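You operate a simulated robot arm through the tools that you are given. There is no shell and no other tool.

You run a simulated robot arm. Do the job below in one go: nothing can be reset, and whatever is moved stays where it is left.

## Task
Start clamping the balance tank's lid from the middle, crosswise.
Fine: in this order, 315 N block on the nine clamp, 345 N on four, 355 N on ten, 385 N on three; press each till it locks.

It is judged by the outcome, as a careful person would: the job done as asked, and still so three seconds after it is handed in. It fails if anything else is knocked over, pushed out of place, dropped, spilled or broken. Lids that push on must go on centred and level and be pressed home; caps that screw on are set level and turned clockwise until they are tight.

## Robot
A 7-joint arm with a two-finger parallel gripper, fixed in place. Base frame: the origin is at the foot of the arm, x ahead of it, y to its left, z up; the work surface is at about z = 0.86. Units: m, degrees, N and s.
Its first joint turns from -166.0 to 166.0 degrees. Payload 1.57 kg.
The tool frame sits at the grasp point between the pads (the TCP): z along the fingers, y along the line on which they close. The tips reach 0.03 m beyond it. The gripper opens to 0.08 m. The fingers are 0.017 m wide and 0.012 m thick; the gripper's body (0.04 by 0.082 m) begins 0.08 m behind the TCP.
Orientation is told as [roll, pitch, yaw] about the base's x, y, z axes, in that order, counted from this pose: with the fingers straight down and closing along the base's y, the tool's x points along the base's -x, its y along +y and its z along -z.

## Interface
- The arm moves only by the tool move_arm. Its argument "deltas" is a list of rows, each an object (a shift or turn left out is 0, a gripper value left out holds the last) with "offset": the shift along the tool's x, y, z in units of 200 mm (1.0 is 200 mm), a list of three; "angular": the turn, a rotation vector about the tool's x, y, z in units of 60 degrees (1.0 is 60 degrees), a list of three; "hand": the finger opening in m, from 0 to 0.08. In form: [{"offset": [dx, dy, dz], "angular": [ax, ay, az], "hand": hand}, ...]. A call has 1 to 20 rows; each row is the pose to reach, as a shift and turn from the pose commanded when the call began, along the tool's axes at that moment. A call with a number of a shift or a turn outside -1 to 1 is refused whole. Rows are played at 5 a second. More than 0.05 m and 8.6 degrees between two rows, or a gripper value outside its range, and nothing of the call is played. Where a pose cannot be reached the arm comes as near as it can. A force on the tool above 40 N (or 10 N above the force at the start of the call, whichever is more), or a blocked arm, ends the call early, and 0.2 s more pass. Each finger travels about 0.153 m/s and halts on what it meets, pressing with about 43 N; the grip force reading is that of the motor and also rises with nothing between the fingers. The clock runs only during rows and for 0.2 s after the last one: add rows that repeat a pose to give the fingers time. It gives the time, the measured TCP pose, the force on the tool (base axes), the opening and the grip force at its end, in the units of the frame above (readings bear some noise), with the torque about the TCP (base axes, N m) and any sound that the robot's microphone picked up.
- Cameras (640 x 400 px; columns grow to the right, rows downward): "scene" is fixed at [0.2188, -0.6496, 1.4097]; the picture's right is [0.23, -0.97, 0.00], its down [-0.93, -0.22, -0.29] and it looks along [0.29, 0.07, -0.96] (base axes); focal length 214 px, centre (320, 200). "wrist" rides on the gripper at [0.072, -0.007, -0.122] in the tool frame; the picture's right is [0.09, 1.00, 0.00], its down [-0.84, 0.08, -0.54] and it looks along [-0.54, 0.05, 0.84] (tool axes); focal length 238 px, centre (320, 200). There is no depth. A picture from a camera that has moved, and an enlarged one, comes with that camera's place and axes in the base frame and with its lens.
- camera(camera): a new picture of that camera. It takes no simulated time.
- inspect(camera, box): a new picture of the part [left, top, right, bottom] of that camera's present view, enlarged. It takes no simulated time.
- hand_in(): hands the job in; it is judged then, once.

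Nothing tells you positions but the pictures and the camera data. Unless the task says otherwise, let go and move clear before handing in.

The tools are called after "Request:" as name(argument=value, ...) on one line, values as JSON. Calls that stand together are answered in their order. move_arm: Moves the arm, as the interface text tells. Its arguments: {"type":"object","properties":{"deltas":{"type":"array"}},"required":["deltas"]} The other tools are called the same way: camera (camera) takes a picture; inspect (camera, box) takes an enlarged picture of a part of a camera's view; hand_in () hands the job in.

At the start:

```text
clock: 0.0
position: [0.1618, -0.5196, 1.0635]
orientation: [-0.1, 0.0, -0.1]
force: [0.7, -0.4, 0.4]
moment: [-0.02, 0.02, 0.0]
gripper_width: 0.0801
gripper_force: 0.1
```

scene: 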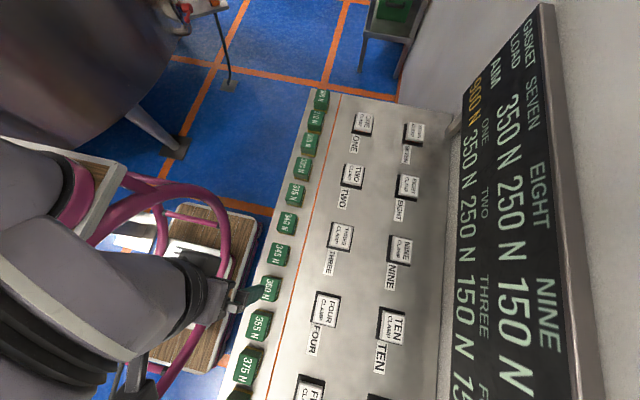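
wrist: 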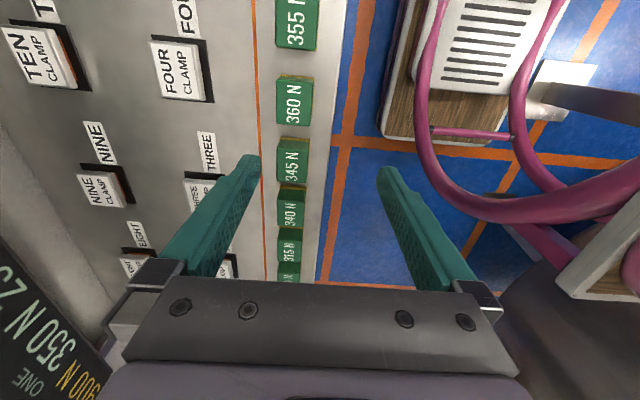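

I see a bench with a row of green load blocks and two columns of numbered clamps, plus a board behind it. I'll look closer at the blocks and clamps before moving.

Request:
inspect(camera="scene", box=[220, 80, 360, 240])

Request:
inspect(camera="scene", box=[200, 230, 340, 400])

Request:
inspect(camera="scene", box=[280, 90, 460, 250])

Request:
inspect(camera="scene", box=[270, 220, 450, 400])

Request:
inspect(camera="scene", box=[430, 0, 640, 400])

Request:
inspect(camera="wrist", box=[0, 0, 360, 300])

```text
2.50 times, centred on (290, 160) of scene
camera zoom: at [0.2188, -0.6496, 1.4097], right [0.23, -0.97, 0.0], down [-0.93, -0.22, -0.29], along [0.29, 0.07, -0.96], focal length 536 px, centre (395, 300)
```

zoom: 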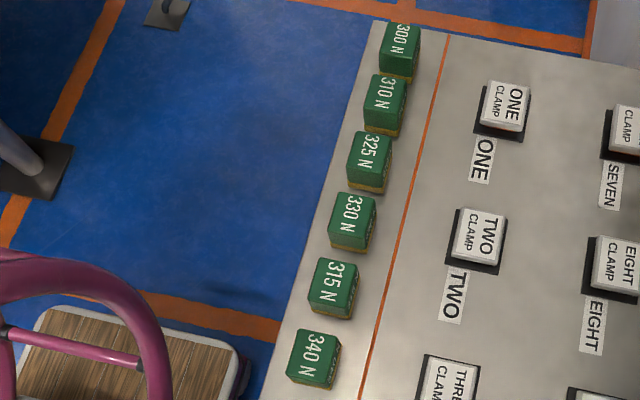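

```text
2.35 times, centred on (270, 315) of scene
camera zoom: at [0.2188, -0.6496, 1.4097], right [0.23, -0.97, 0.0], down [-0.93, -0.22, -0.29], along [0.29, 0.07, -0.96], focal length 505 px, centre (438, -71)
```

zoom: 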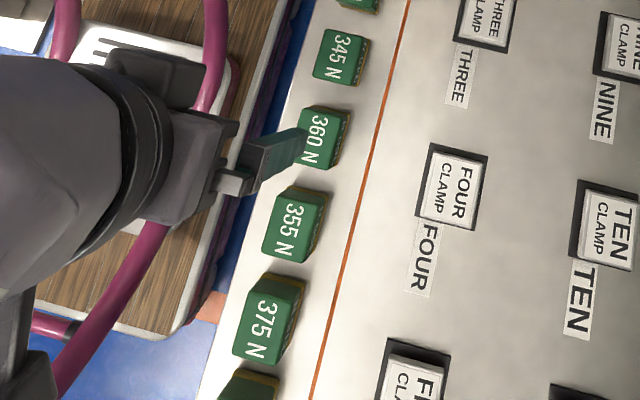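

```text
2.50 times, centred on (370, 170) of scene
camera zoom: at [0.2188, -0.6496, 1.4097], right [0.23, -0.97, 0.0], down [-0.93, -0.22, -0.29], along [0.29, 0.07, -0.96], focal length 536 px, centre (195, 275)
```

zoom: 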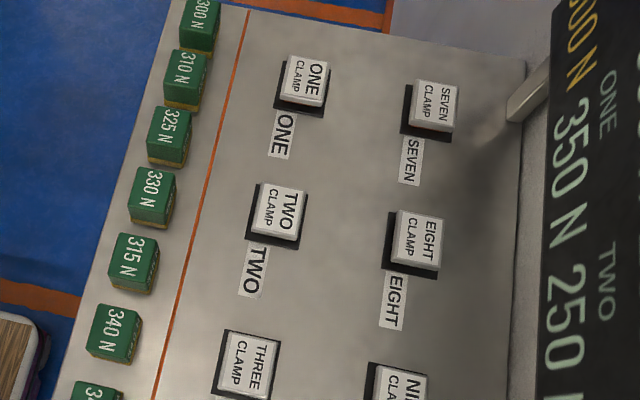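

```text
2.22 times, centred on (360, 310) of scene
camera zoom: at [0.2188, -0.6496, 1.4097], right [0.23, -0.97, 0.0], down [-0.93, -0.22, -0.29], along [0.29, 0.07, -0.96], focal length 477 px, centre (231, -44)
```

zoom: 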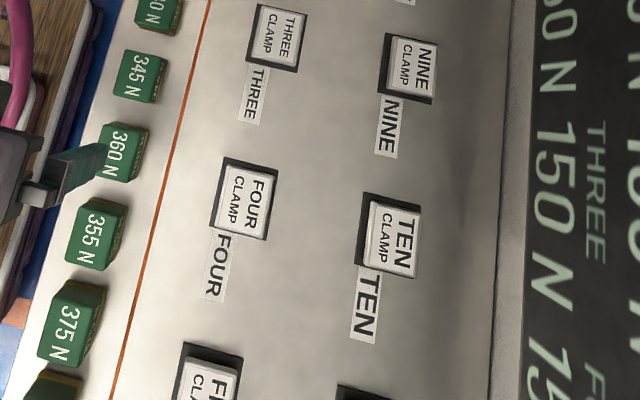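

```text
1.00 times, centred on (535, 200) of scene (not enlarged: the box is as wide or as high as the picture)
camera zoom: at [0.2188, -0.6496, 1.4097], right [0.23, -0.97, 0.0], down [-0.93, -0.22, -0.29], along [0.29, 0.07, -0.96], focal length 214 px, centre (105, 200)
```

zoom: 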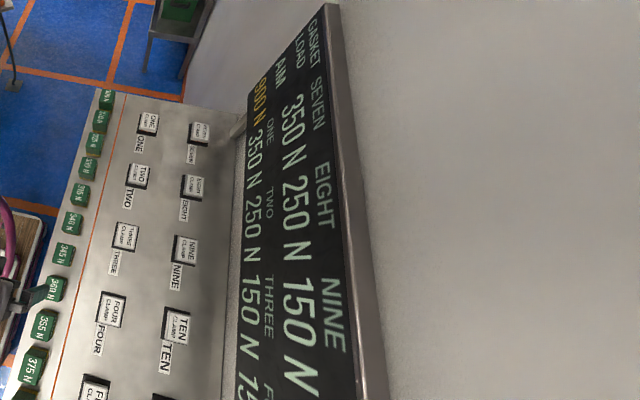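

```text
1.33 times, centred on (180, 150) of wrist
camera zoom: at [0.0915, -0.5262, 1.1872], right [-0.09, 1.0, 0.0], down [0.84, 0.08, 0.54], along [0.54, 0.05, -0.84], focal length 318 px, centre (507, 267)
```

zoom: 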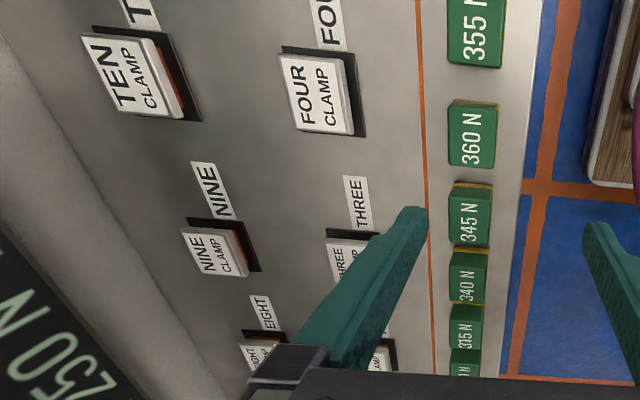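

The blocks stand in a row at about y = -0.547, spaced 0.0775 m in x, with 315 N near x = 0.376. Nine is near (0.30, -0.83), Four (0.135, -0.684), Ten (0.134, -0.832) and Three (0.298, -0.683). I'll move over the row so I can measure with the wrist camera.

Request:
move_arm(deltas=[{"offset": [-0.2, -0.03, 0], "hand": 0.08}, {"offset": [-0.4, -0.06, 0]}, {"offset": [-0.6, -0.1, 0]}, {"offset": [-0.8, -0.137, 0]}, {"offset": [-0.8, -0.137, 0]}])

```text
clock: 1.2
position: [0.3245, -0.546, 1.0635]
orientation: [0.0, 0.0, 0.0]
force: [0.8, -0.3, -0.9]
moment: [0.03, -0.03, 0.0]
gripper_width: 0.0801
gripper_force: 0.2
```

Request:
camera(camera="wrist")

Request:
camera(camera="scene")

Request:
inspect(camera="wrist", box=[220, 0, 420, 140])

Request:
inspect(camera="wrist", box=[0, 0, 220, 150])

Request:
inspect(camera="scene", box=[200, 220, 320, 400])

```text
taken
camera wrist: at [0.2529, -0.5531, 1.1879], right [-0.09, 1.0, 0.0], down [0.84, 0.08, 0.54], along [0.54, 0.05, -0.84], focal length 238 px, centre (320, 200)
```

wrist: 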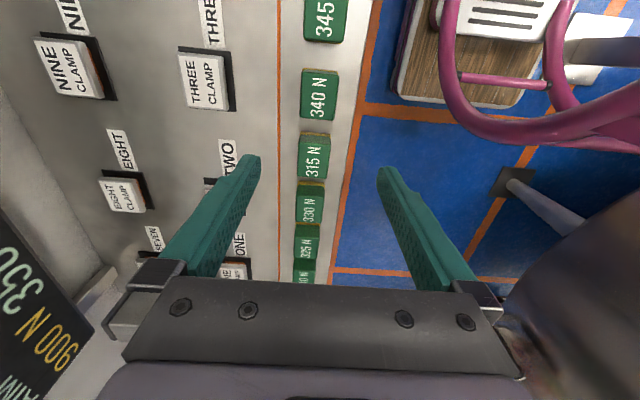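

```text
taken
```

scene: 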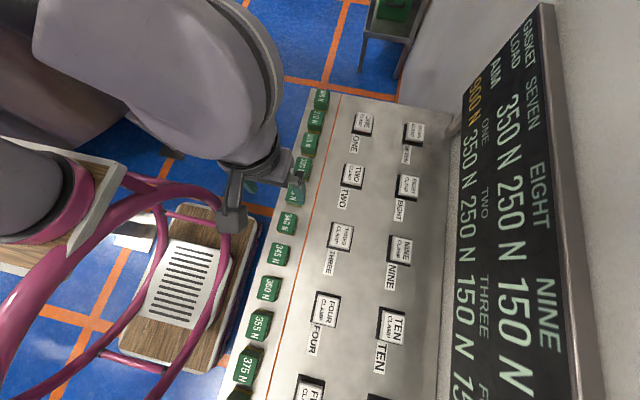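

```text
2.86 times, centred on (320, 70) of wrist
camera zoom: at [0.2529, -0.5531, 1.1879], right [-0.09, 1.0, 0.0], down [0.84, 0.08, 0.54], along [0.54, 0.05, -0.84], focal length 681 px, centre (320, 571)
```

zoom: 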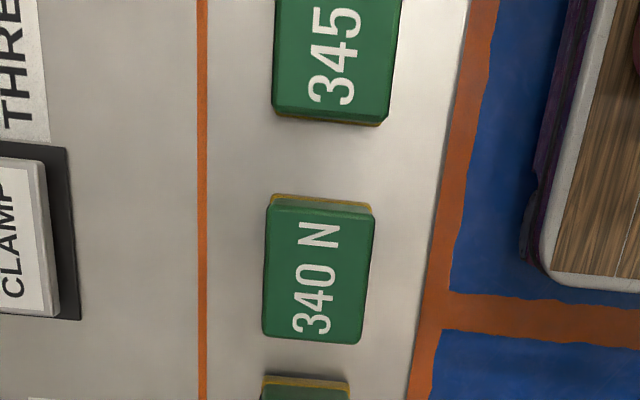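

```text
2.67 times, centred on (110, 75) of wrist
camera zoom: at [0.2529, -0.5531, 1.1879], right [-0.09, 1.0, 0.0], down [0.84, 0.08, 0.54], along [0.54, 0.05, -0.84], focal length 636 px, centre (880, 533)
```

zoom: 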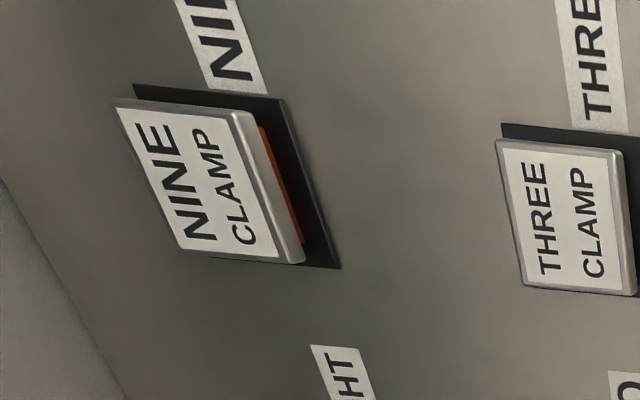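

```text
2.22 times, centred on (260, 310) of scene
camera zoom: at [0.2188, -0.6496, 1.4097], right [0.23, -0.97, 0.0], down [-0.93, -0.22, -0.29], along [0.29, 0.07, -0.96], focal length 477 px, centre (453, -44)
```

zoom: 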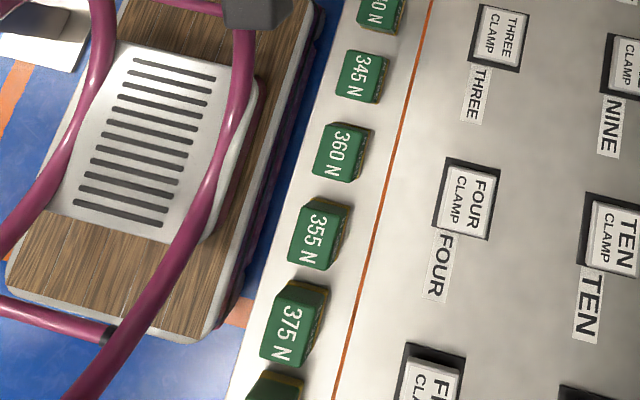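

The clamps are spring keys on black bases with an orange band still showing. The blocks are about 0.05 × 0.04 m with tops near z = 0.90. I'll line up over the 315 N block and come down part way to refine the alignment.

Request:
move_arm(deltas=[{"offset": [-0.13, -0.005, 0], "hand": 0.08}, {"offset": [-0.26, -0.01, 0.1]}, {"offset": [-0.26, -0.01, 0.22]}, {"offset": [-0.26, -0.01, 0.35]}, {"offset": [-0.26, -0.01, 0.35]}, {"offset": [-0.26, -0.01, 0.35]}])

Request:
camera(camera="wrist")

Request:
inspect(camera="wrist", box=[220, 60, 420, 200])

```text
clock: 2.6
position: [0.3748, -0.546, 0.9962]
orientation: [0.0, 0.1, 0.0]
force: [-0.2, -0.1, 0.8]
moment: [0.01, -0.03, -0.03]
gripper_width: 0.0801
gripper_force: 0.1
```

```text
taken
camera wrist: at [0.3048, -0.554, 1.1184], right [-0.09, 1.0, 0.0], down [0.84, 0.08, 0.54], along [0.54, 0.05, -0.84], focal length 238 px, centre (320, 200)
```

wrist: 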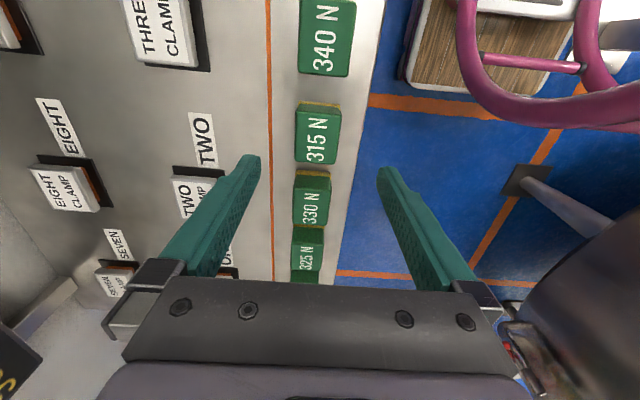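

```text
2.86 times, centred on (320, 130) of wrist
camera zoom: at [0.3048, -0.554, 1.1184], right [-0.09, 1.0, 0.0], down [0.84, 0.08, 0.54], along [0.54, 0.05, -0.84], focal length 681 px, centre (320, 400)
```

zoom: 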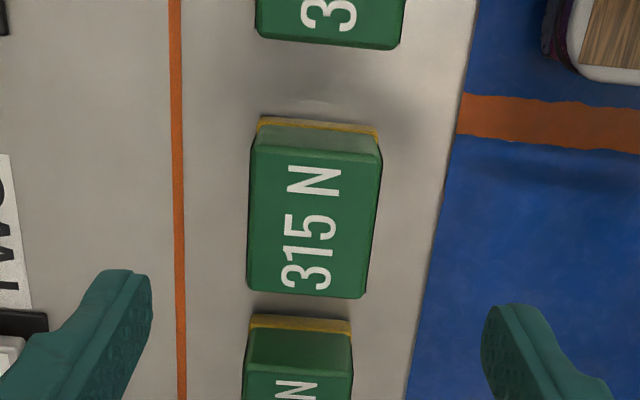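

The 315 N block's centre is about 3.5 mm toward -y of the tool, aligned with the fingers and spanning z ≈ 0.86 to 0.90. I'll shift and lower with the fingers open, then check.

Request:
move_arm(deltas=[{"offset": [-0.003, -0.0175, 0.05], "hand": 0.08}, {"offset": [-0.003, -0.0175, 0.15]}, {"offset": [-0.003, -0.0175, 0.25]}, {"offset": [-0.003, -0.0175, 0.35]}, {"offset": [-0.003, -0.0175, 0.43]}, {"offset": [-0.003, -0.0175, 0.49]}, {"offset": [-0.003, -0.0175, 0.495]}, {"offset": [-0.003, -0.0175, 0.495]}])

Request:
camera(camera="wrist")

Request:
inspect(camera="scene", box=[220, 120, 360, 240])

```text
clock: 4.4
position: [0.375, -0.5533, 0.8934]
orientation: [0.0, 0.0, 0.0]
force: [0.6, -0.3, 0.4]
moment: [0.01, 0.02, 0.01]
gripper_width: 0.0799
gripper_force: 0.0
```

```text
taken
camera wrist: at [0.3048, -0.5595, 1.0172], right [-0.09, 1.0, 0.0], down [0.84, 0.08, 0.54], along [0.54, 0.05, -0.84], focal length 238 px, centre (320, 200)
```

wrist: 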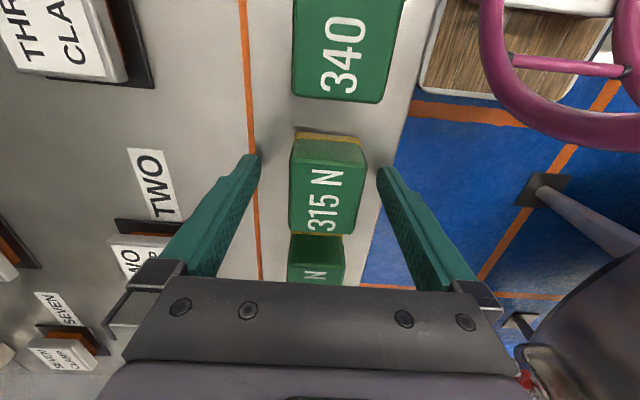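

```text
3.33 times, centred on (290, 180) of scene
camera zoom: at [0.2188, -0.6496, 1.4097], right [0.23, -0.97, 0.0], down [-0.93, -0.22, -0.29], along [0.29, 0.07, -0.96], focal length 715 px, centre (420, 267)
```

zoom: 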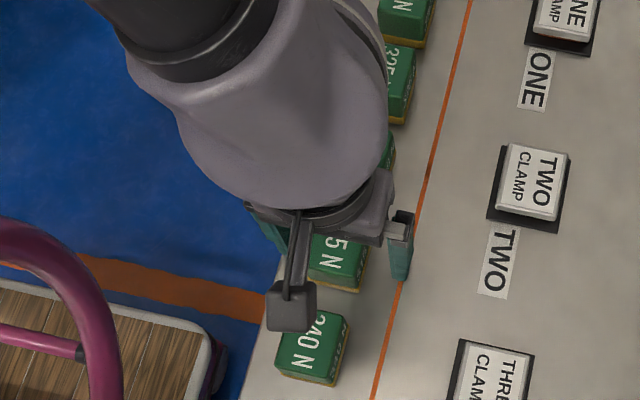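

The fingers straddle the 315 N block. I'll check the centring closely before closing.

Request:
inspect(camera="wrist", box=[220, 110, 420, 250])

```text
2.86 times, centred on (320, 180) of wrist
camera zoom: at [0.3048, -0.5595, 1.0172], right [-0.09, 1.0, 0.0], down [0.84, 0.08, 0.54], along [0.54, 0.05, -0.84], focal length 681 px, centre (320, 257)
```

zoom: 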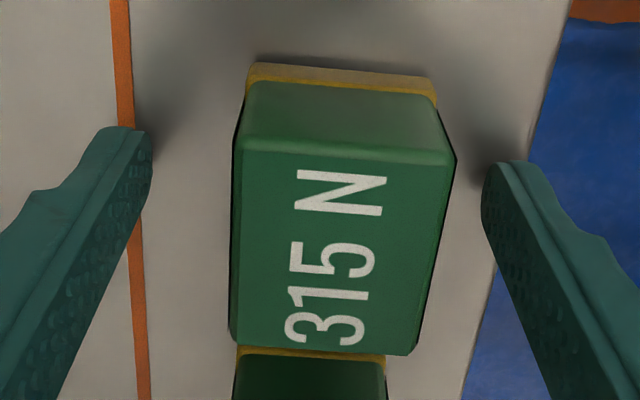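

The block centre is about 2.5 mm toward +y of the fingers. I'll correct that, close, let the grip settle, and lift.

Request:
move_arm(deltas=[{"offset": [-0.0075, 0.0135, -0.015], "hand": 0.08}, {"offset": [-0.0075, 0.0135, -0.015], "hand": 0.05}, {"offset": [-0.0075, 0.0135, -0.015], "hand": 0.03}, {"offset": [-0.0075, 0.0135, -0.015], "hand": 0.03}, {"offset": [-0.0075, 0.0135, -0.015], "hand": 0.02}, {"offset": [-0.0075, 0.0135, -0.015], "hand": 0.02}])

Request:
inspect(camera="wrist", box=[220, 110, 420, 250])

```text
clock: 5.8
position: [0.3765, -0.55, 0.8985]
orientation: [0.1, 0.0, 0.1]
force: [0.0, -0.1, 0.2]
moment: [-0.04, 0.05, -0.03]
gripper_width: 0.0395
gripper_force: 42.8
```

```text
2.86 times, centred on (320, 180) of wrist
camera zoom: at [0.3057, -0.5562, 1.0205], right [-0.09, 1.0, 0.0], down [0.84, 0.08, 0.54], along [0.54, 0.05, -0.84], focal length 681 px, centre (320, 257)
```

zoom: 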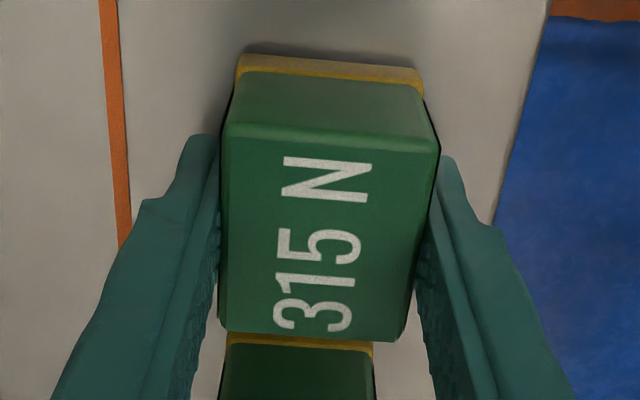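

The grip is holding on the 0.04 m block. I'll lift straight up and then look at the Nine clamp.

Request:
move_arm(deltas=[{"offset": [0, 0, -0.04], "hand": 0.02}, {"offset": [0, 0, -0.14]}, {"offset": [0, 0, -0.3]}, {"offset": [0, 0, -0.5]}, {"offset": [0, 0, -0.5]}])

Request:
camera(camera="wrist")

```text
clock: 7.0
position: [0.3765, -0.5494, 0.9979]
orientation: [0.0, 0.1, 0.0]
force: [-0.3, 0.3, -1.9]
moment: [0.04, -0.03, -0.03]
gripper_width: 0.0393
gripper_force: 43.2
```

```text
taken
camera wrist: at [0.3051, -0.5571, 1.1218], right [-0.09, 1.0, 0.0], down [0.84, 0.08, 0.54], along [0.54, 0.05, -0.84], focal length 238 px, centre (320, 200)
```

wrist: 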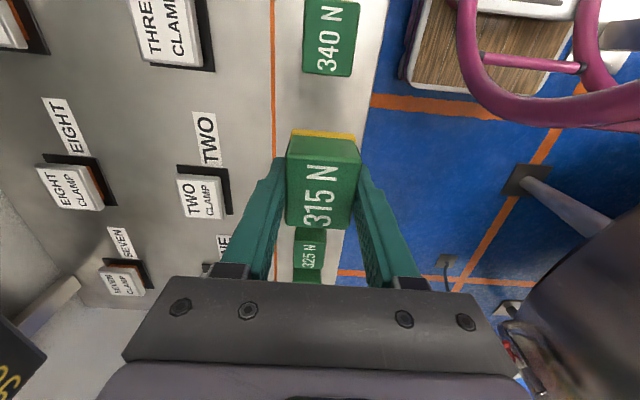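

The block is held, weighing about 2 N. I'll carry it at this height toward the Nine clamp.

Request:
move_arm(deltas=[{"offset": [0.05, -0.15, 0], "hand": 0.02}, {"offset": [0.12, -0.35, 0]}, {"offset": [0.19, -0.56, 0]}, {"offset": [0.26, -0.78, 0]}, {"offset": [0.3, -1.0, 0]}, {"offset": [0.3, -1.0, 0]}, {"offset": [0.3, -1.0, 0]}])

Request:
camera(camera="wrist")

Request:
camera(camera="scene")

```text
clock: 8.6
position: [0.3161, -0.7525, 0.9948]
orientation: [0.0, 0.0, 0.0]
force: [0.3, -0.9, -1.0]
moment: [-0.04, 0.03, -0.02]
gripper_width: 0.0394
gripper_force: 43.2
```

```text
taken
camera wrist: at [0.2465, -0.7585, 1.118], right [-0.09, 1.0, 0.0], down [0.84, 0.08, 0.54], along [0.54, 0.05, -0.84], focal length 238 px, centre (320, 200)
```

wrist: 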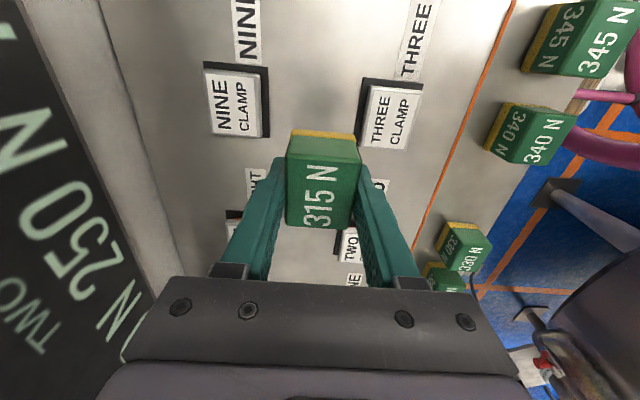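

```text
taken
```

scene: 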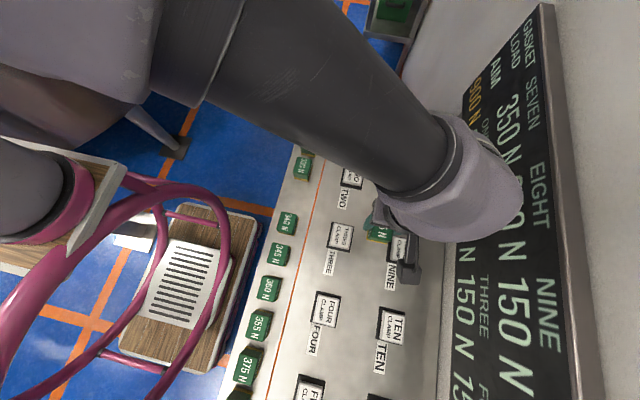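

The load is steady and Nine sits just ahead at the left. Before going farther toward the wall I'll check my clearance to the board.

Request:
inspect(camera="scene", box=[340, 100, 520, 300])

Request:
inspect(camera="wrist", box=[0, 0, 200, 360])

Request:
inspect(camera="wrist", box=[190, 40, 390, 180])

```text
2.00 times, centred on (430, 200) of scene
camera zoom: at [0.2188, -0.6496, 1.4097], right [0.23, -0.97, 0.0], down [-0.93, -0.22, -0.29], along [0.29, 0.07, -0.96], focal length 429 px, centre (100, 200)
```

zoom: 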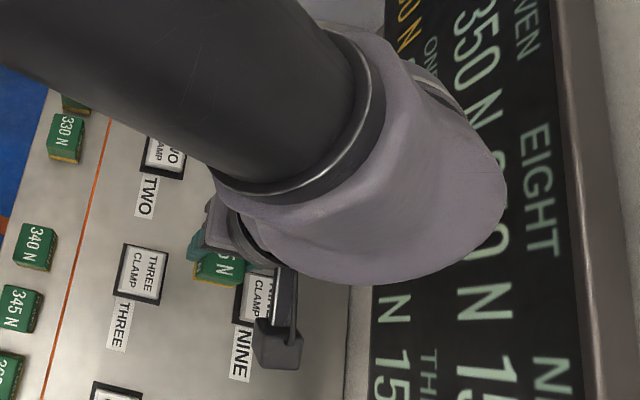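

```text
1.11 times, centred on (100, 180) of wrist
camera zoom: at [0.2465, -0.7585, 1.118], right [-0.09, 1.0, 0.0], down [0.84, 0.08, 0.54], along [0.54, 0.05, -0.84], focal length 265 px, centre (564, 222)
```

zoom: 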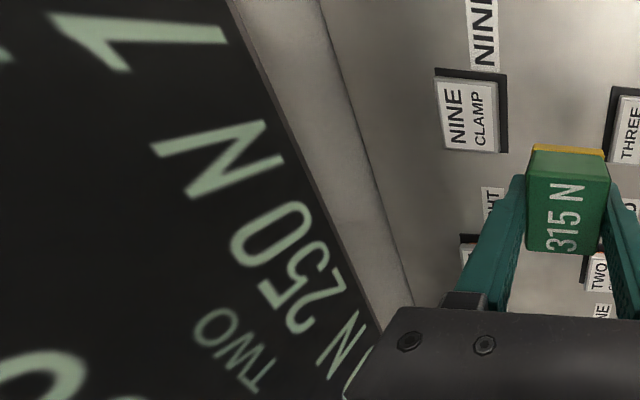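

```text
2.86 times, centred on (290, 110) of wrist
camera zoom: at [0.2465, -0.7585, 1.118], right [-0.09, 1.0, 0.0], down [0.84, 0.08, 0.54], along [0.54, 0.05, -0.84], focal length 681 px, centre (406, 457)
```

zoom: 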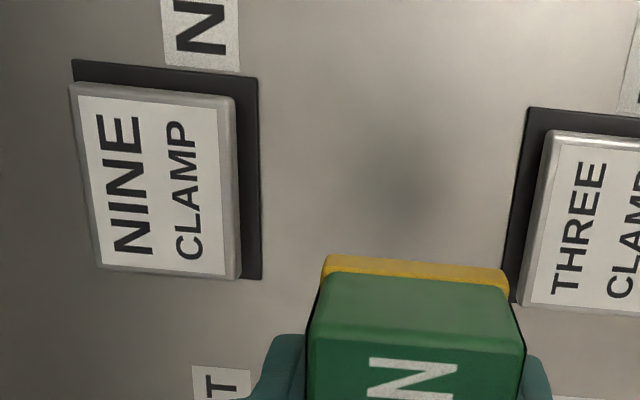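

There's enough clearance to the board: the wall is at y ≈ -0.95 and the board's lower edge at about -0.91 or beyond. I'll move to above Nine at the same height and look again.

Request:
move_arm(deltas=[{"offset": [0.04, -0.12, 0], "hand": 0.02}, {"offset": [0.07, -0.25, 0]}, {"offset": [0.1025, -0.36, 0]}, {"offset": [0.1025, -0.4025, 0]}, {"offset": [0.1025, -0.4025, 0]}, {"offset": [0.1025, -0.4025, 0]}])

Request:
inspect(camera="wrist", box=[220, 80, 420, 220])

Request:
camera(camera="scene")

Request:
camera(camera="wrist")

```text
clock: 10.0
position: [0.2956, -0.8323, 0.9979]
orientation: [0.0, 0.0, -0.1]
force: [0.3, 0.3, -1.0]
moment: [-0.02, -0.01, -0.01]
gripper_width: 0.0393
gripper_force: 42.7
```

```text
2.86 times, centred on (320, 150) of wrist
camera zoom: at [0.2252, -0.8373, 1.121], right [-0.09, 1.0, 0.0], down [0.84, 0.08, 0.54], along [0.54, 0.05, -0.84], focal length 681 px, centre (320, 343)
```

zoom: 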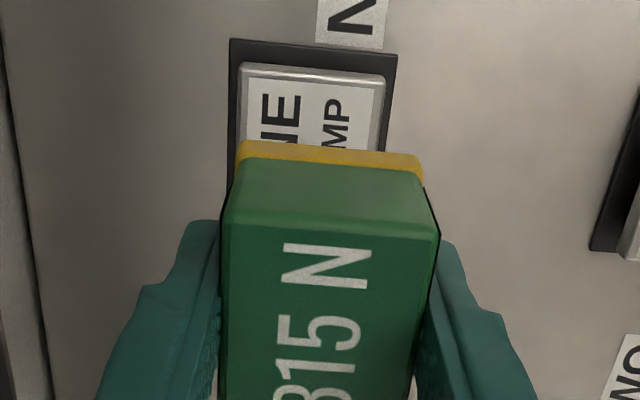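

```text
taken
```

scene: 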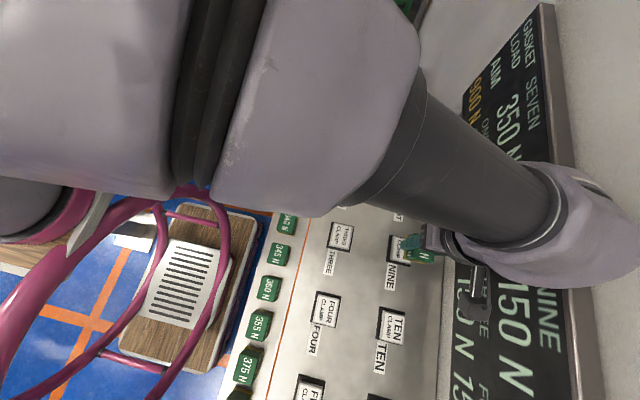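

```text
taken
camera wrist: at [0.2252, -0.8373, 1.121], right [-0.09, 1.0, 0.0], down [0.84, 0.08, 0.54], along [0.54, 0.05, -0.84], focal length 238 px, centre (320, 200)
```

wrist: 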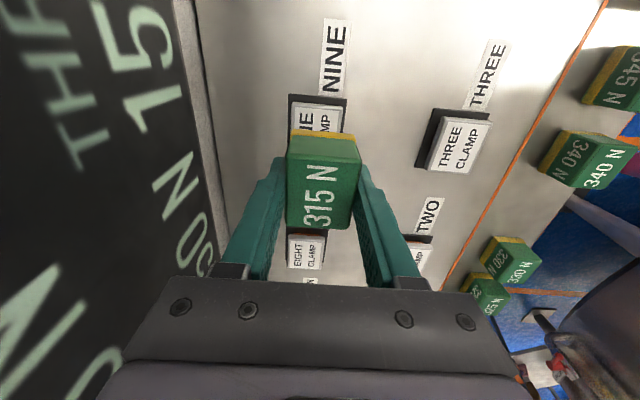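

Nine's cap centre is about 4.7 mm further toward -y than the block. I'll correct that and lower to just above the cap.

Request:
move_arm(deltas=[{"offset": [-0.0025, -0.0235, 0], "hand": 0.02}, {"offset": [-0.0025, -0.0235, 0.08]}, {"offset": [-0.0025, -0.0235, 0.17]}, {"offset": [-0.0025, -0.0235, 0.25]}, {"offset": [-0.0025, -0.0235, 0.27]}, {"offset": [-0.0025, -0.0235, 0.27]}, {"offset": [-0.0025, -0.0235, 0.27]}])

Request:
inspect(camera="wrist", box=[220, 80, 420, 220])

Request:
inspect(camera="scene", box=[340, 200, 480, 320])

```text
clock: 11.6
position: [0.296, -0.8353, 0.9447]
orientation: [0.0, -0.1, 0.0]
force: [0.6, -0.4, -1.1]
moment: [-0.03, 0.0, -0.01]
gripper_width: 0.0391
gripper_force: 42.7
```

```text
2.86 times, centred on (320, 150) of wrist
camera zoom: at [0.2259, -0.8423, 1.0667], right [-0.09, 1.0, 0.0], down [0.84, 0.08, 0.54], along [0.54, 0.05, -0.84], focal length 681 px, centre (320, 343)
```

zoom: 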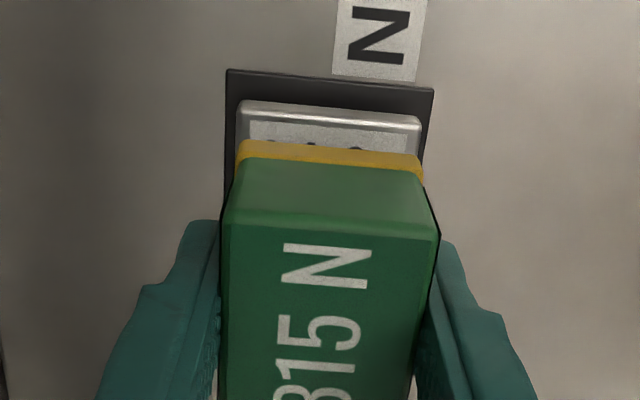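

```text
3.33 times, centred on (410, 260) of scene
camera zoom: at [0.2188, -0.6496, 1.4097], right [0.23, -0.97, 0.0], down [-0.93, -0.22, -0.29], along [0.29, 0.07, -0.96], focal length 715 px, centre (20, 0)
```

zoom: 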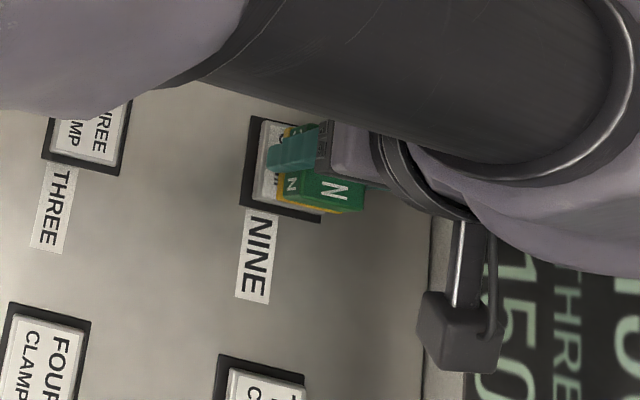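

The block is centred over Nine in y and well within the cap in x. I'll lower gently to find contact.

Request:
move_arm(deltas=[{"offset": [0.002, 0, 0.02], "hand": 0.02}, {"offset": [0.002, 0, 0.04]}, {"offset": [0.002, 0, 0.06]}, {"offset": [0.002, 0, 0.075]}, {"offset": [0.002, 0, 0.075]}, {"offset": [0.002, 0, 0.075]}])

Request:
inspect(camera="wrist", box=[220, 80, 420, 220])

```text
clock: 13.0
position: [0.2955, -0.8353, 0.9274]
orientation: [0.0, 0.0, -0.1]
force: [-0.3, -0.8, -1.2]
moment: [0.02, -0.02, -0.05]
gripper_width: 0.0391
gripper_force: 42.8
```

```text
2.86 times, centred on (320, 150) of wrist
camera zoom: at [0.2252, -0.842, 1.0511], right [-0.09, 1.0, 0.0], down [0.84, 0.08, 0.54], along [0.54, 0.05, -0.84], focal length 681 px, centre (320, 343)
```

zoom: 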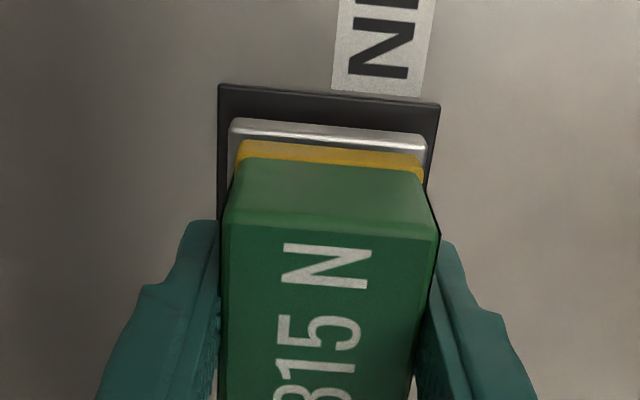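

There's no contact yet, with the block bottom at about z = 0.890. I'll continue down slowly.

Request:
move_arm(deltas=[{"offset": [0, 0, 0.01], "hand": 0.02}, {"offset": [0, 0, 0.02]}, {"offset": [0, 0, 0.03]}, {"offset": [0, 0, 0.03]}])

Request:
inspect(camera="wrist", box=[220, 80, 420, 220])

```text
clock: 14.0
position: [0.2962, -0.8346, 0.9225]
orientation: [0.1, 0.0, 0.0]
force: [0.1, -0.7, 0.4]
moment: [-0.02, 0.04, -0.01]
gripper_width: 0.0395
gripper_force: 43.4
```

```text
2.86 times, centred on (320, 150) of wrist
camera zoom: at [0.2255, -0.8415, 1.0455], right [-0.09, 1.0, 0.0], down [0.84, 0.08, 0.54], along [0.54, 0.05, -0.84], focal length 681 px, centre (320, 343)
```

zoom: 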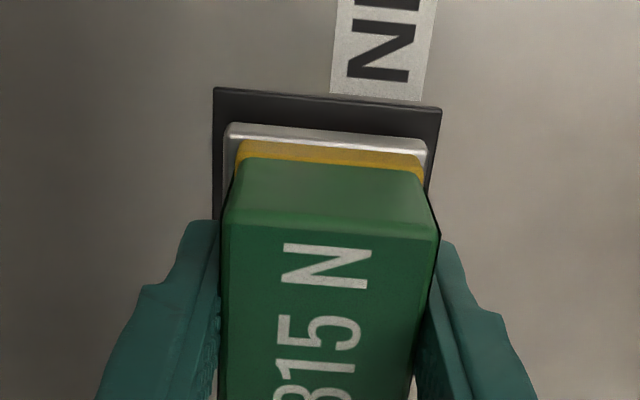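

The force just turned slightly positive, so the block is at or near contact with the cap top around z = 0.885. I'll begin pressing in small steps and watch the force.

Request:
move_arm(deltas=[{"offset": [0, 0, 0.005], "hand": 0.02}, {"offset": [0, 0, 0.01]}, {"offset": [0, 0, 0.015]}, {"offset": [0, 0, 0.02]}, {"offset": [0, 0, 0.02]}])

Request:
inspect(camera="wrist", box=[220, 80, 420, 220])

```text
clock: 15.2
position: [0.2948, -0.8334, 0.9191]
orientation: [0.0, 0.0, 0.1]
force: [0.4, -0.3, 1.9]
moment: [0.0, 0.0, 0.0]
gripper_width: 0.0393
gripper_force: 42.7
```

```text
2.86 times, centred on (320, 150) of wrist
camera zoom: at [0.2254, -0.8409, 1.042], right [-0.09, 1.0, 0.0], down [0.84, 0.08, 0.54], along [0.54, 0.05, -0.84], focal length 681 px, centre (320, 343)
```

zoom: 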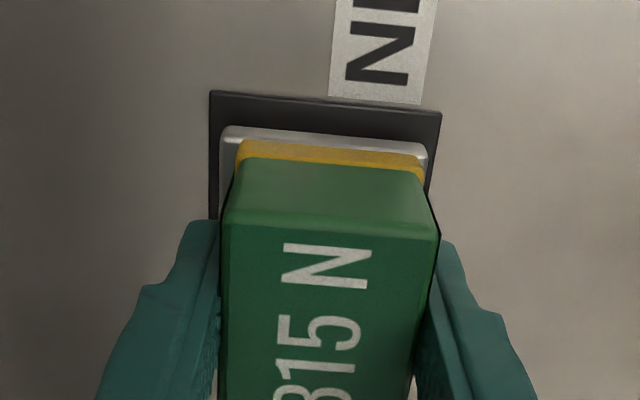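

The contact is light so far (about 3 N with the weight). The block sits about 1 mm off toward +y, so I'll lift slightly, nudge it, and come down again.

Request:
move_arm(deltas=[{"offset": [0, 0, -0.02], "hand": 0.02}, {"offset": [0, 0, -0.035]}, {"offset": [0.002, -0.007, -0.035]}, {"offset": [0.002, -0.007, -0.035]}, {"offset": [0.002, -0.007, -0.02]}, {"offset": [0.002, -0.007, -0.005]}, {"offset": [0.002, -0.007, 0.0]}, {"offset": [0.002, -0.007, 0.0]}])

Request:
inspect(camera="wrist", box=[220, 80, 420, 220])

```text
clock: 17.0
position: [0.2953, -0.8352, 0.9189]
orientation: [0.0, -0.1, 0.0]
force: [-0.9, -0.9, 1.5]
moment: [0.01, -0.01, -0.01]
gripper_width: 0.039
gripper_force: 42.9
```

```text
2.86 times, centred on (320, 150) of wrist
camera zoom: at [0.225, -0.8418, 1.0418], right [-0.09, 1.0, 0.0], down [0.84, 0.08, 0.54], along [0.54, 0.05, -0.84], focal length 681 px, centre (320, 343)
```

zoom: 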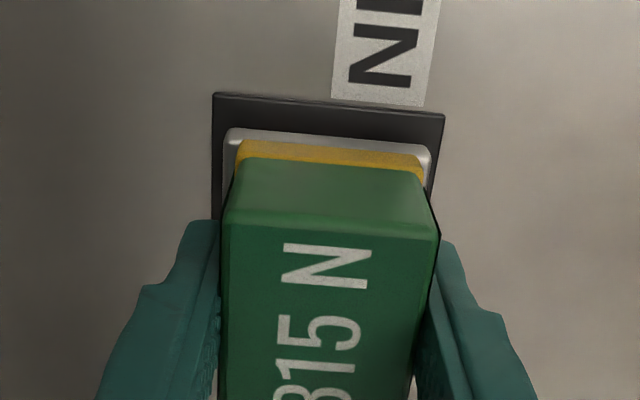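

The block is now well centred on Nine. I'll press down steadily and listen for the lock.

Request:
move_arm(deltas=[{"offset": [0, 0, 0.006], "hand": 0.02}, {"offset": [0, 0, 0.012]}, {"offset": [0, 0, 0.018]}, {"offset": [0, 0, 0.024]}, {"offset": [0, 0, 0.03]}, {"offset": [0, 0, 0.03]}])

Request:
inspect(camera="wrist", box=[220, 80, 420, 220])

```text
clock: 18.4
position: [0.2949, -0.8358, 0.9125]
orientation: [-0.1, 0.1, 0.0]
force: [0.8, 2.0, 3.3]
moment: [0.06, -0.03, -0.01]
gripper_width: 0.0395
gripper_force: 42.9
```

```text
2.86 times, centred on (320, 150) of wrist
camera zoom: at [0.2244, -0.8431, 1.036], right [-0.09, 1.0, 0.0], down [0.84, 0.08, 0.54], along [0.54, 0.05, -0.84], focal length 681 px, centre (320, 343)
```

zoom: 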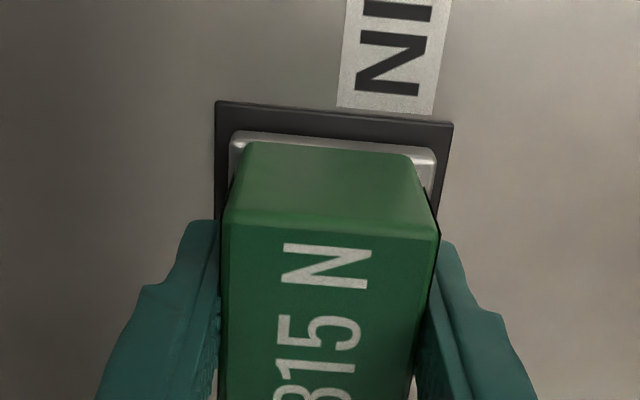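

The brown band at the block's base looks hidden now and the force is still low. I'll take a closer look before pressing further.

Request:
inspect(camera="wrist", box=[270, 110, 370, 180])

Request:
inspect(camera="scene", box=[370, 220, 440, 280])

```text
5.71 times, centred on (320, 145) of wrist
camera zoom: at [0.2244, -0.8431, 1.036], right [-0.09, 1.0, 0.0], down [0.84, 0.08, 0.54], along [0.54, 0.05, -0.84], focal length 1362 px, centre (320, 514)
```

zoom: 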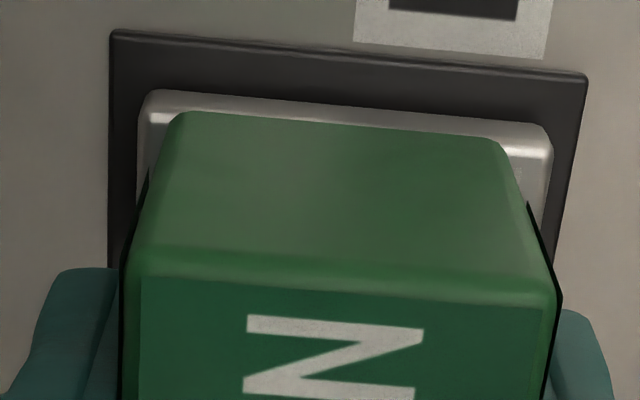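

```text
6.67 times, centred on (405, 250) of scene
camera zoom: at [0.2188, -0.6496, 1.4097], right [0.23, -0.97, 0.0], down [-0.93, -0.22, -0.29], along [0.29, 0.07, -0.96], focal length 1430 px, centre (-247, -133)
```

zoom: 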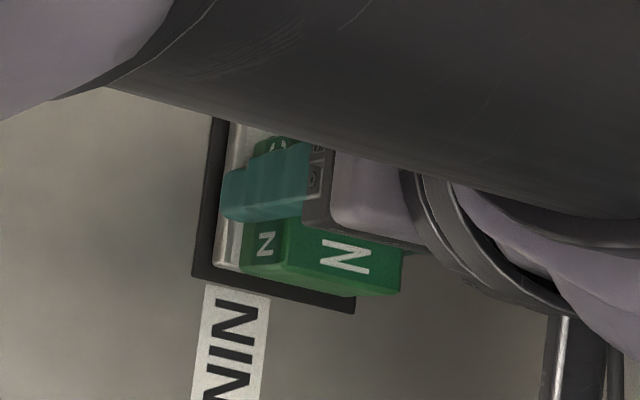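

The block's brown foot has sunk in, but no click has been reported. I'll keep pressing until the lock sounds.

Request:
move_arm(deltas=[{"offset": [0, 0, 0.006], "hand": 0.02}, {"offset": [0, 0, 0.012]}, {"offset": [0, 0, 0.018]}, {"offset": [0, 0, 0.024]}, {"offset": [0, 0, 0.03]}, {"offset": [0, 0, 0.03]}])

Request:
inspect(camera="wrist", box=[270, 110, 370, 180])

```text
clock: 19.8
position: [0.2956, -0.837, 0.9089]
orientation: [-0.3, 0.1, 0.0]
force: [0.3, -2.5, 34.1]
moment: [0.16, -0.02, -0.03]
gripper_width: 0.0396
gripper_force: 42.9
```

```text
5.71 times, centred on (320, 145) of wrist
camera zoom: at [0.2243, -0.8426, 1.0326], right [-0.09, 1.0, -0.01], down [0.84, 0.08, 0.54], along [0.54, 0.05, -0.84], focal length 1362 px, centre (320, 514)
```

zoom: 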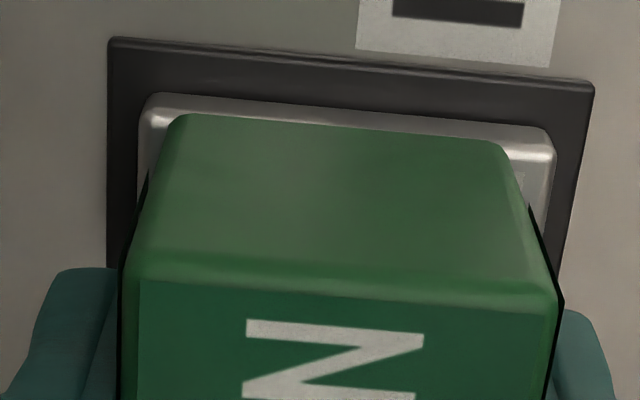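

The force has risen to 34 N at z ≈ 0.910 with no lock sound yet. I'll press a little further in small steps.

Request:
move_arm(deltas=[{"offset": [0, 0, 0.004], "hand": 0.02}, {"offset": [0, 0, 0.008]}, {"offset": [0, 0, 0.012]}, {"offset": [0, 0, 0.016]}])

Request:
inspect(camera="wrist", box=[270, 110, 370, 180])

```text
clock: 20.8
position: [0.2939, -0.8369, 0.9054]
orientation: [-0.2, 0.1, 0.0]
force: [-1.1, -6.0, 34.9]
moment: [0.05, 0.02, 0.02]
gripper_width: 0.0396
gripper_force: 42.7
```

```text
5.71 times, centred on (320, 145) of wrist
camera zoom: at [0.2245, -0.8426, 1.0284], right [-0.09, 1.0, 0.0], down [0.84, 0.08, 0.54], along [0.54, 0.05, -0.84], focal length 1362 px, centre (320, 514)
```

zoom: 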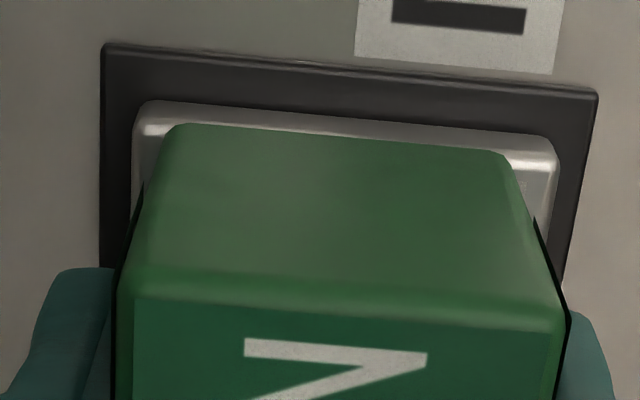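

The block is starting to slide in the grip at about 35 N, so the lock needs more force than the grip can carry. I'll ease off, let go, rise clear, and press from the top with closed fingers.

Request:
move_arm(deltas=[{"offset": [0, 0, -0.006], "hand": 0.02}, {"offset": [0, 0, -0.012]}, {"offset": [0, 0, -0.012], "hand": 0.045}, {"offset": [0, 0, -0.012], "hand": 0.06}, {"offset": [0, 0, -0.012], "hand": 0.08}, {"offset": [0, 0, -0.012], "hand": 0.08}])

Request:
camera(camera="wrist")

Request:
inspect(camera="wrist", box=[250, 100, 390, 200])

```text
clock: 22.2
position: [0.295, -0.8348, 0.9044]
orientation: [0.1, 0.0, 0.0]
force: [0.0, -0.5, -0.4]
moment: [-0.04, 0.0, -0.01]
gripper_width: 0.0799
gripper_force: 0.1
```

```text
taken
camera wrist: at [0.2243, -0.8424, 1.0277], right [-0.09, 1.0, 0.0], down [0.84, 0.08, 0.54], along [0.54, 0.05, -0.84], focal length 238 px, centre (320, 200)
```

wrist: 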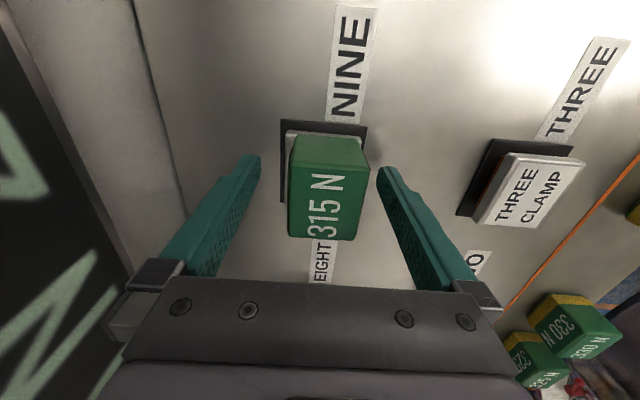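

```text
4.00 times, centred on (320, 150) of wrist
camera zoom: at [0.2243, -0.8424, 1.0277], right [-0.09, 1.0, 0.0], down [0.84, 0.08, 0.54], along [0.54, 0.05, -0.84], focal length 953 px, centre (320, 400)
```

zoom: 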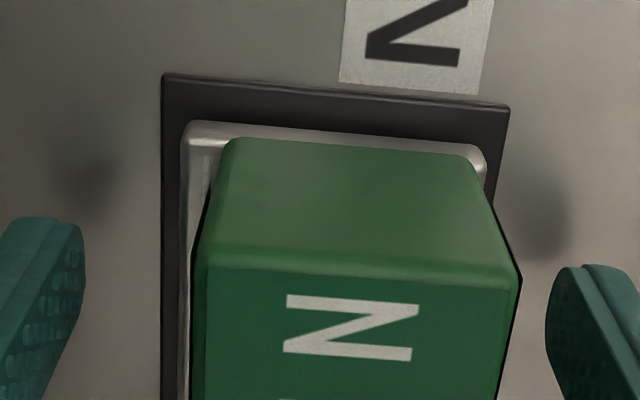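

Released cleanly, and the block sits upright on Nine. I'll rise straight up, close the fingers and look.

Request:
move_arm(deltas=[{"offset": [0, 0, -0.08], "hand": 0.08}, {"offset": [0, 0, -0.2]}, {"offset": [0, 0, -0.34]}, {"offset": [0, 0, -0.34], "hand": 0.04}, {"offset": [0, 0, -0.34], "hand": 0.0}, {"offset": [0, 0, -0.34], "hand": 0.0}])

Request:
camera(camera="wrist")

Request:
inspect(camera="wrist", box=[240, 60, 400, 180])

Request:
inspect(camera="scene", box=[370, 220, 440, 280])

```text
clock: 23.6
position: [0.294, -0.8349, 0.9748]
orientation: [0.0, 0.0, 0.0]
force: [-0.5, -0.9, 0.5]
moment: [0.02, 0.03, 0.0]
gripper_width: 0.0001
gripper_force: 21.1
```

```text
taken
camera wrist: at [0.2238, -0.8426, 1.0966], right [-0.09, 1.0, 0.0], down [0.84, 0.08, 0.54], along [0.54, 0.05, -0.84], focal length 238 px, centre (320, 200)
```

wrist: 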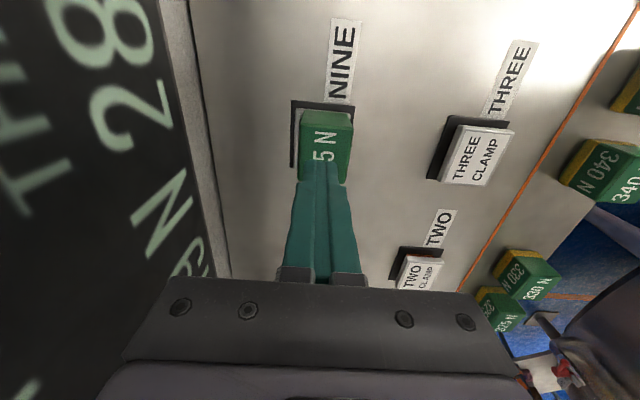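

```text
3.33 times, centred on (320, 120) of wrist
camera zoom: at [0.2238, -0.8426, 1.0966], right [-0.09, 1.0, 0.0], down [0.84, 0.08, 0.54], along [0.54, 0.05, -0.84], focal length 794 px, centre (320, 467)
```

zoom: 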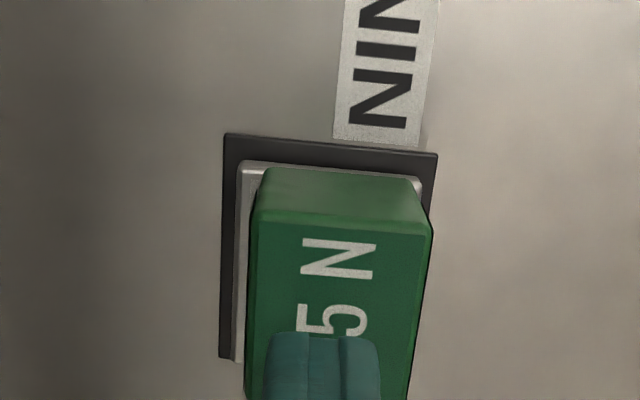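

```text
6.67 times, centred on (405, 250) of scene
camera zoom: at [0.2188, -0.6496, 1.4097], right [0.23, -0.97, 0.0], down [-0.93, -0.22, -0.29], along [0.29, 0.07, -0.96], focal length 1430 px, centre (-247, -133)
```

zoom: 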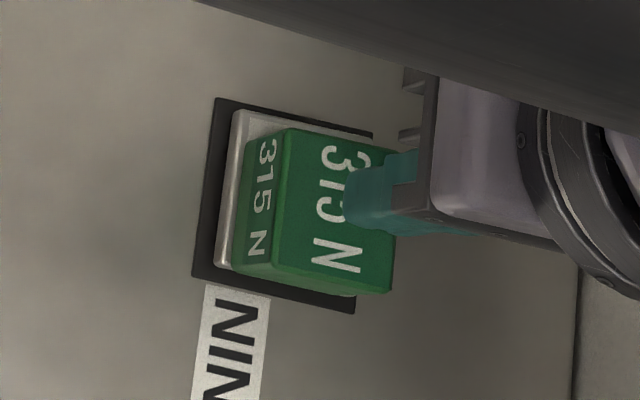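

The 315 N block sits on Nine. I'll look at a free cap and at this one more closely, to judge the clamp's height and how the foot seats.

Request:
inspect(camera="wrist", box=[410, 90, 530, 200])

Request:
inspect(camera="wrist", box=[270, 80, 380, 200])

Request:
inspect(camera="scene", box=[360, 290, 430, 350])

```text
3.64 times, centred on (470, 145) of wrist
camera zoom: at [0.2238, -0.8426, 1.0966], right [-0.09, 1.0, 0.0], down [0.84, 0.08, 0.54], along [0.54, 0.05, -0.84], focal length 867 px, centre (-226, 400)
```

zoom: 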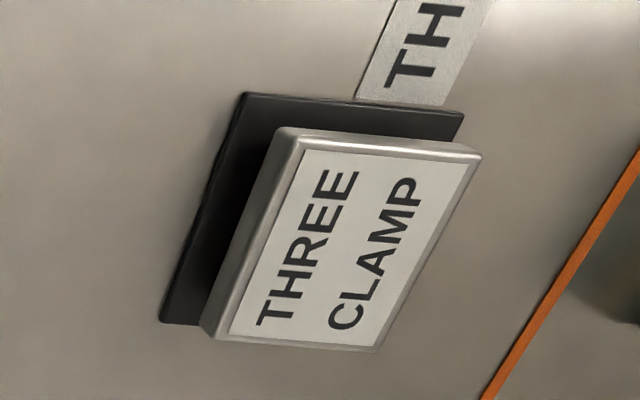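

```text
3.33 times, centred on (325, 140) of wrist
camera zoom: at [0.2238, -0.8426, 1.0966], right [-0.09, 1.0, 0.0], down [0.84, 0.08, 0.54], along [0.54, 0.05, -0.84], focal length 794 px, centre (303, 400)
```

zoom: 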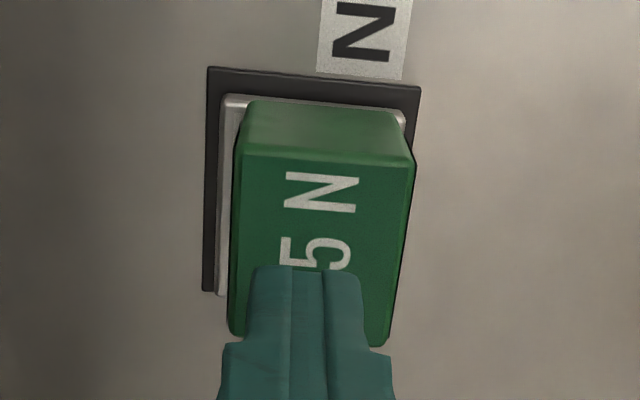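

```text
6.67 times, centred on (395, 320) of scene
camera zoom: at [0.2188, -0.6496, 1.4097], right [0.23, -0.97, 0.0], down [-0.93, -0.22, -0.29], along [0.29, 0.07, -0.96], focal length 1430 px, centre (-180, -600)
```

zoom: 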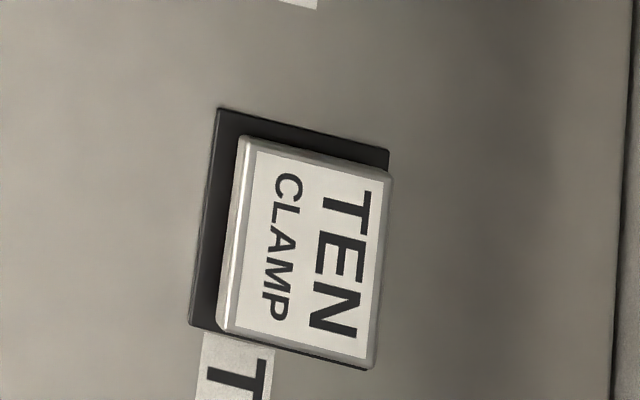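

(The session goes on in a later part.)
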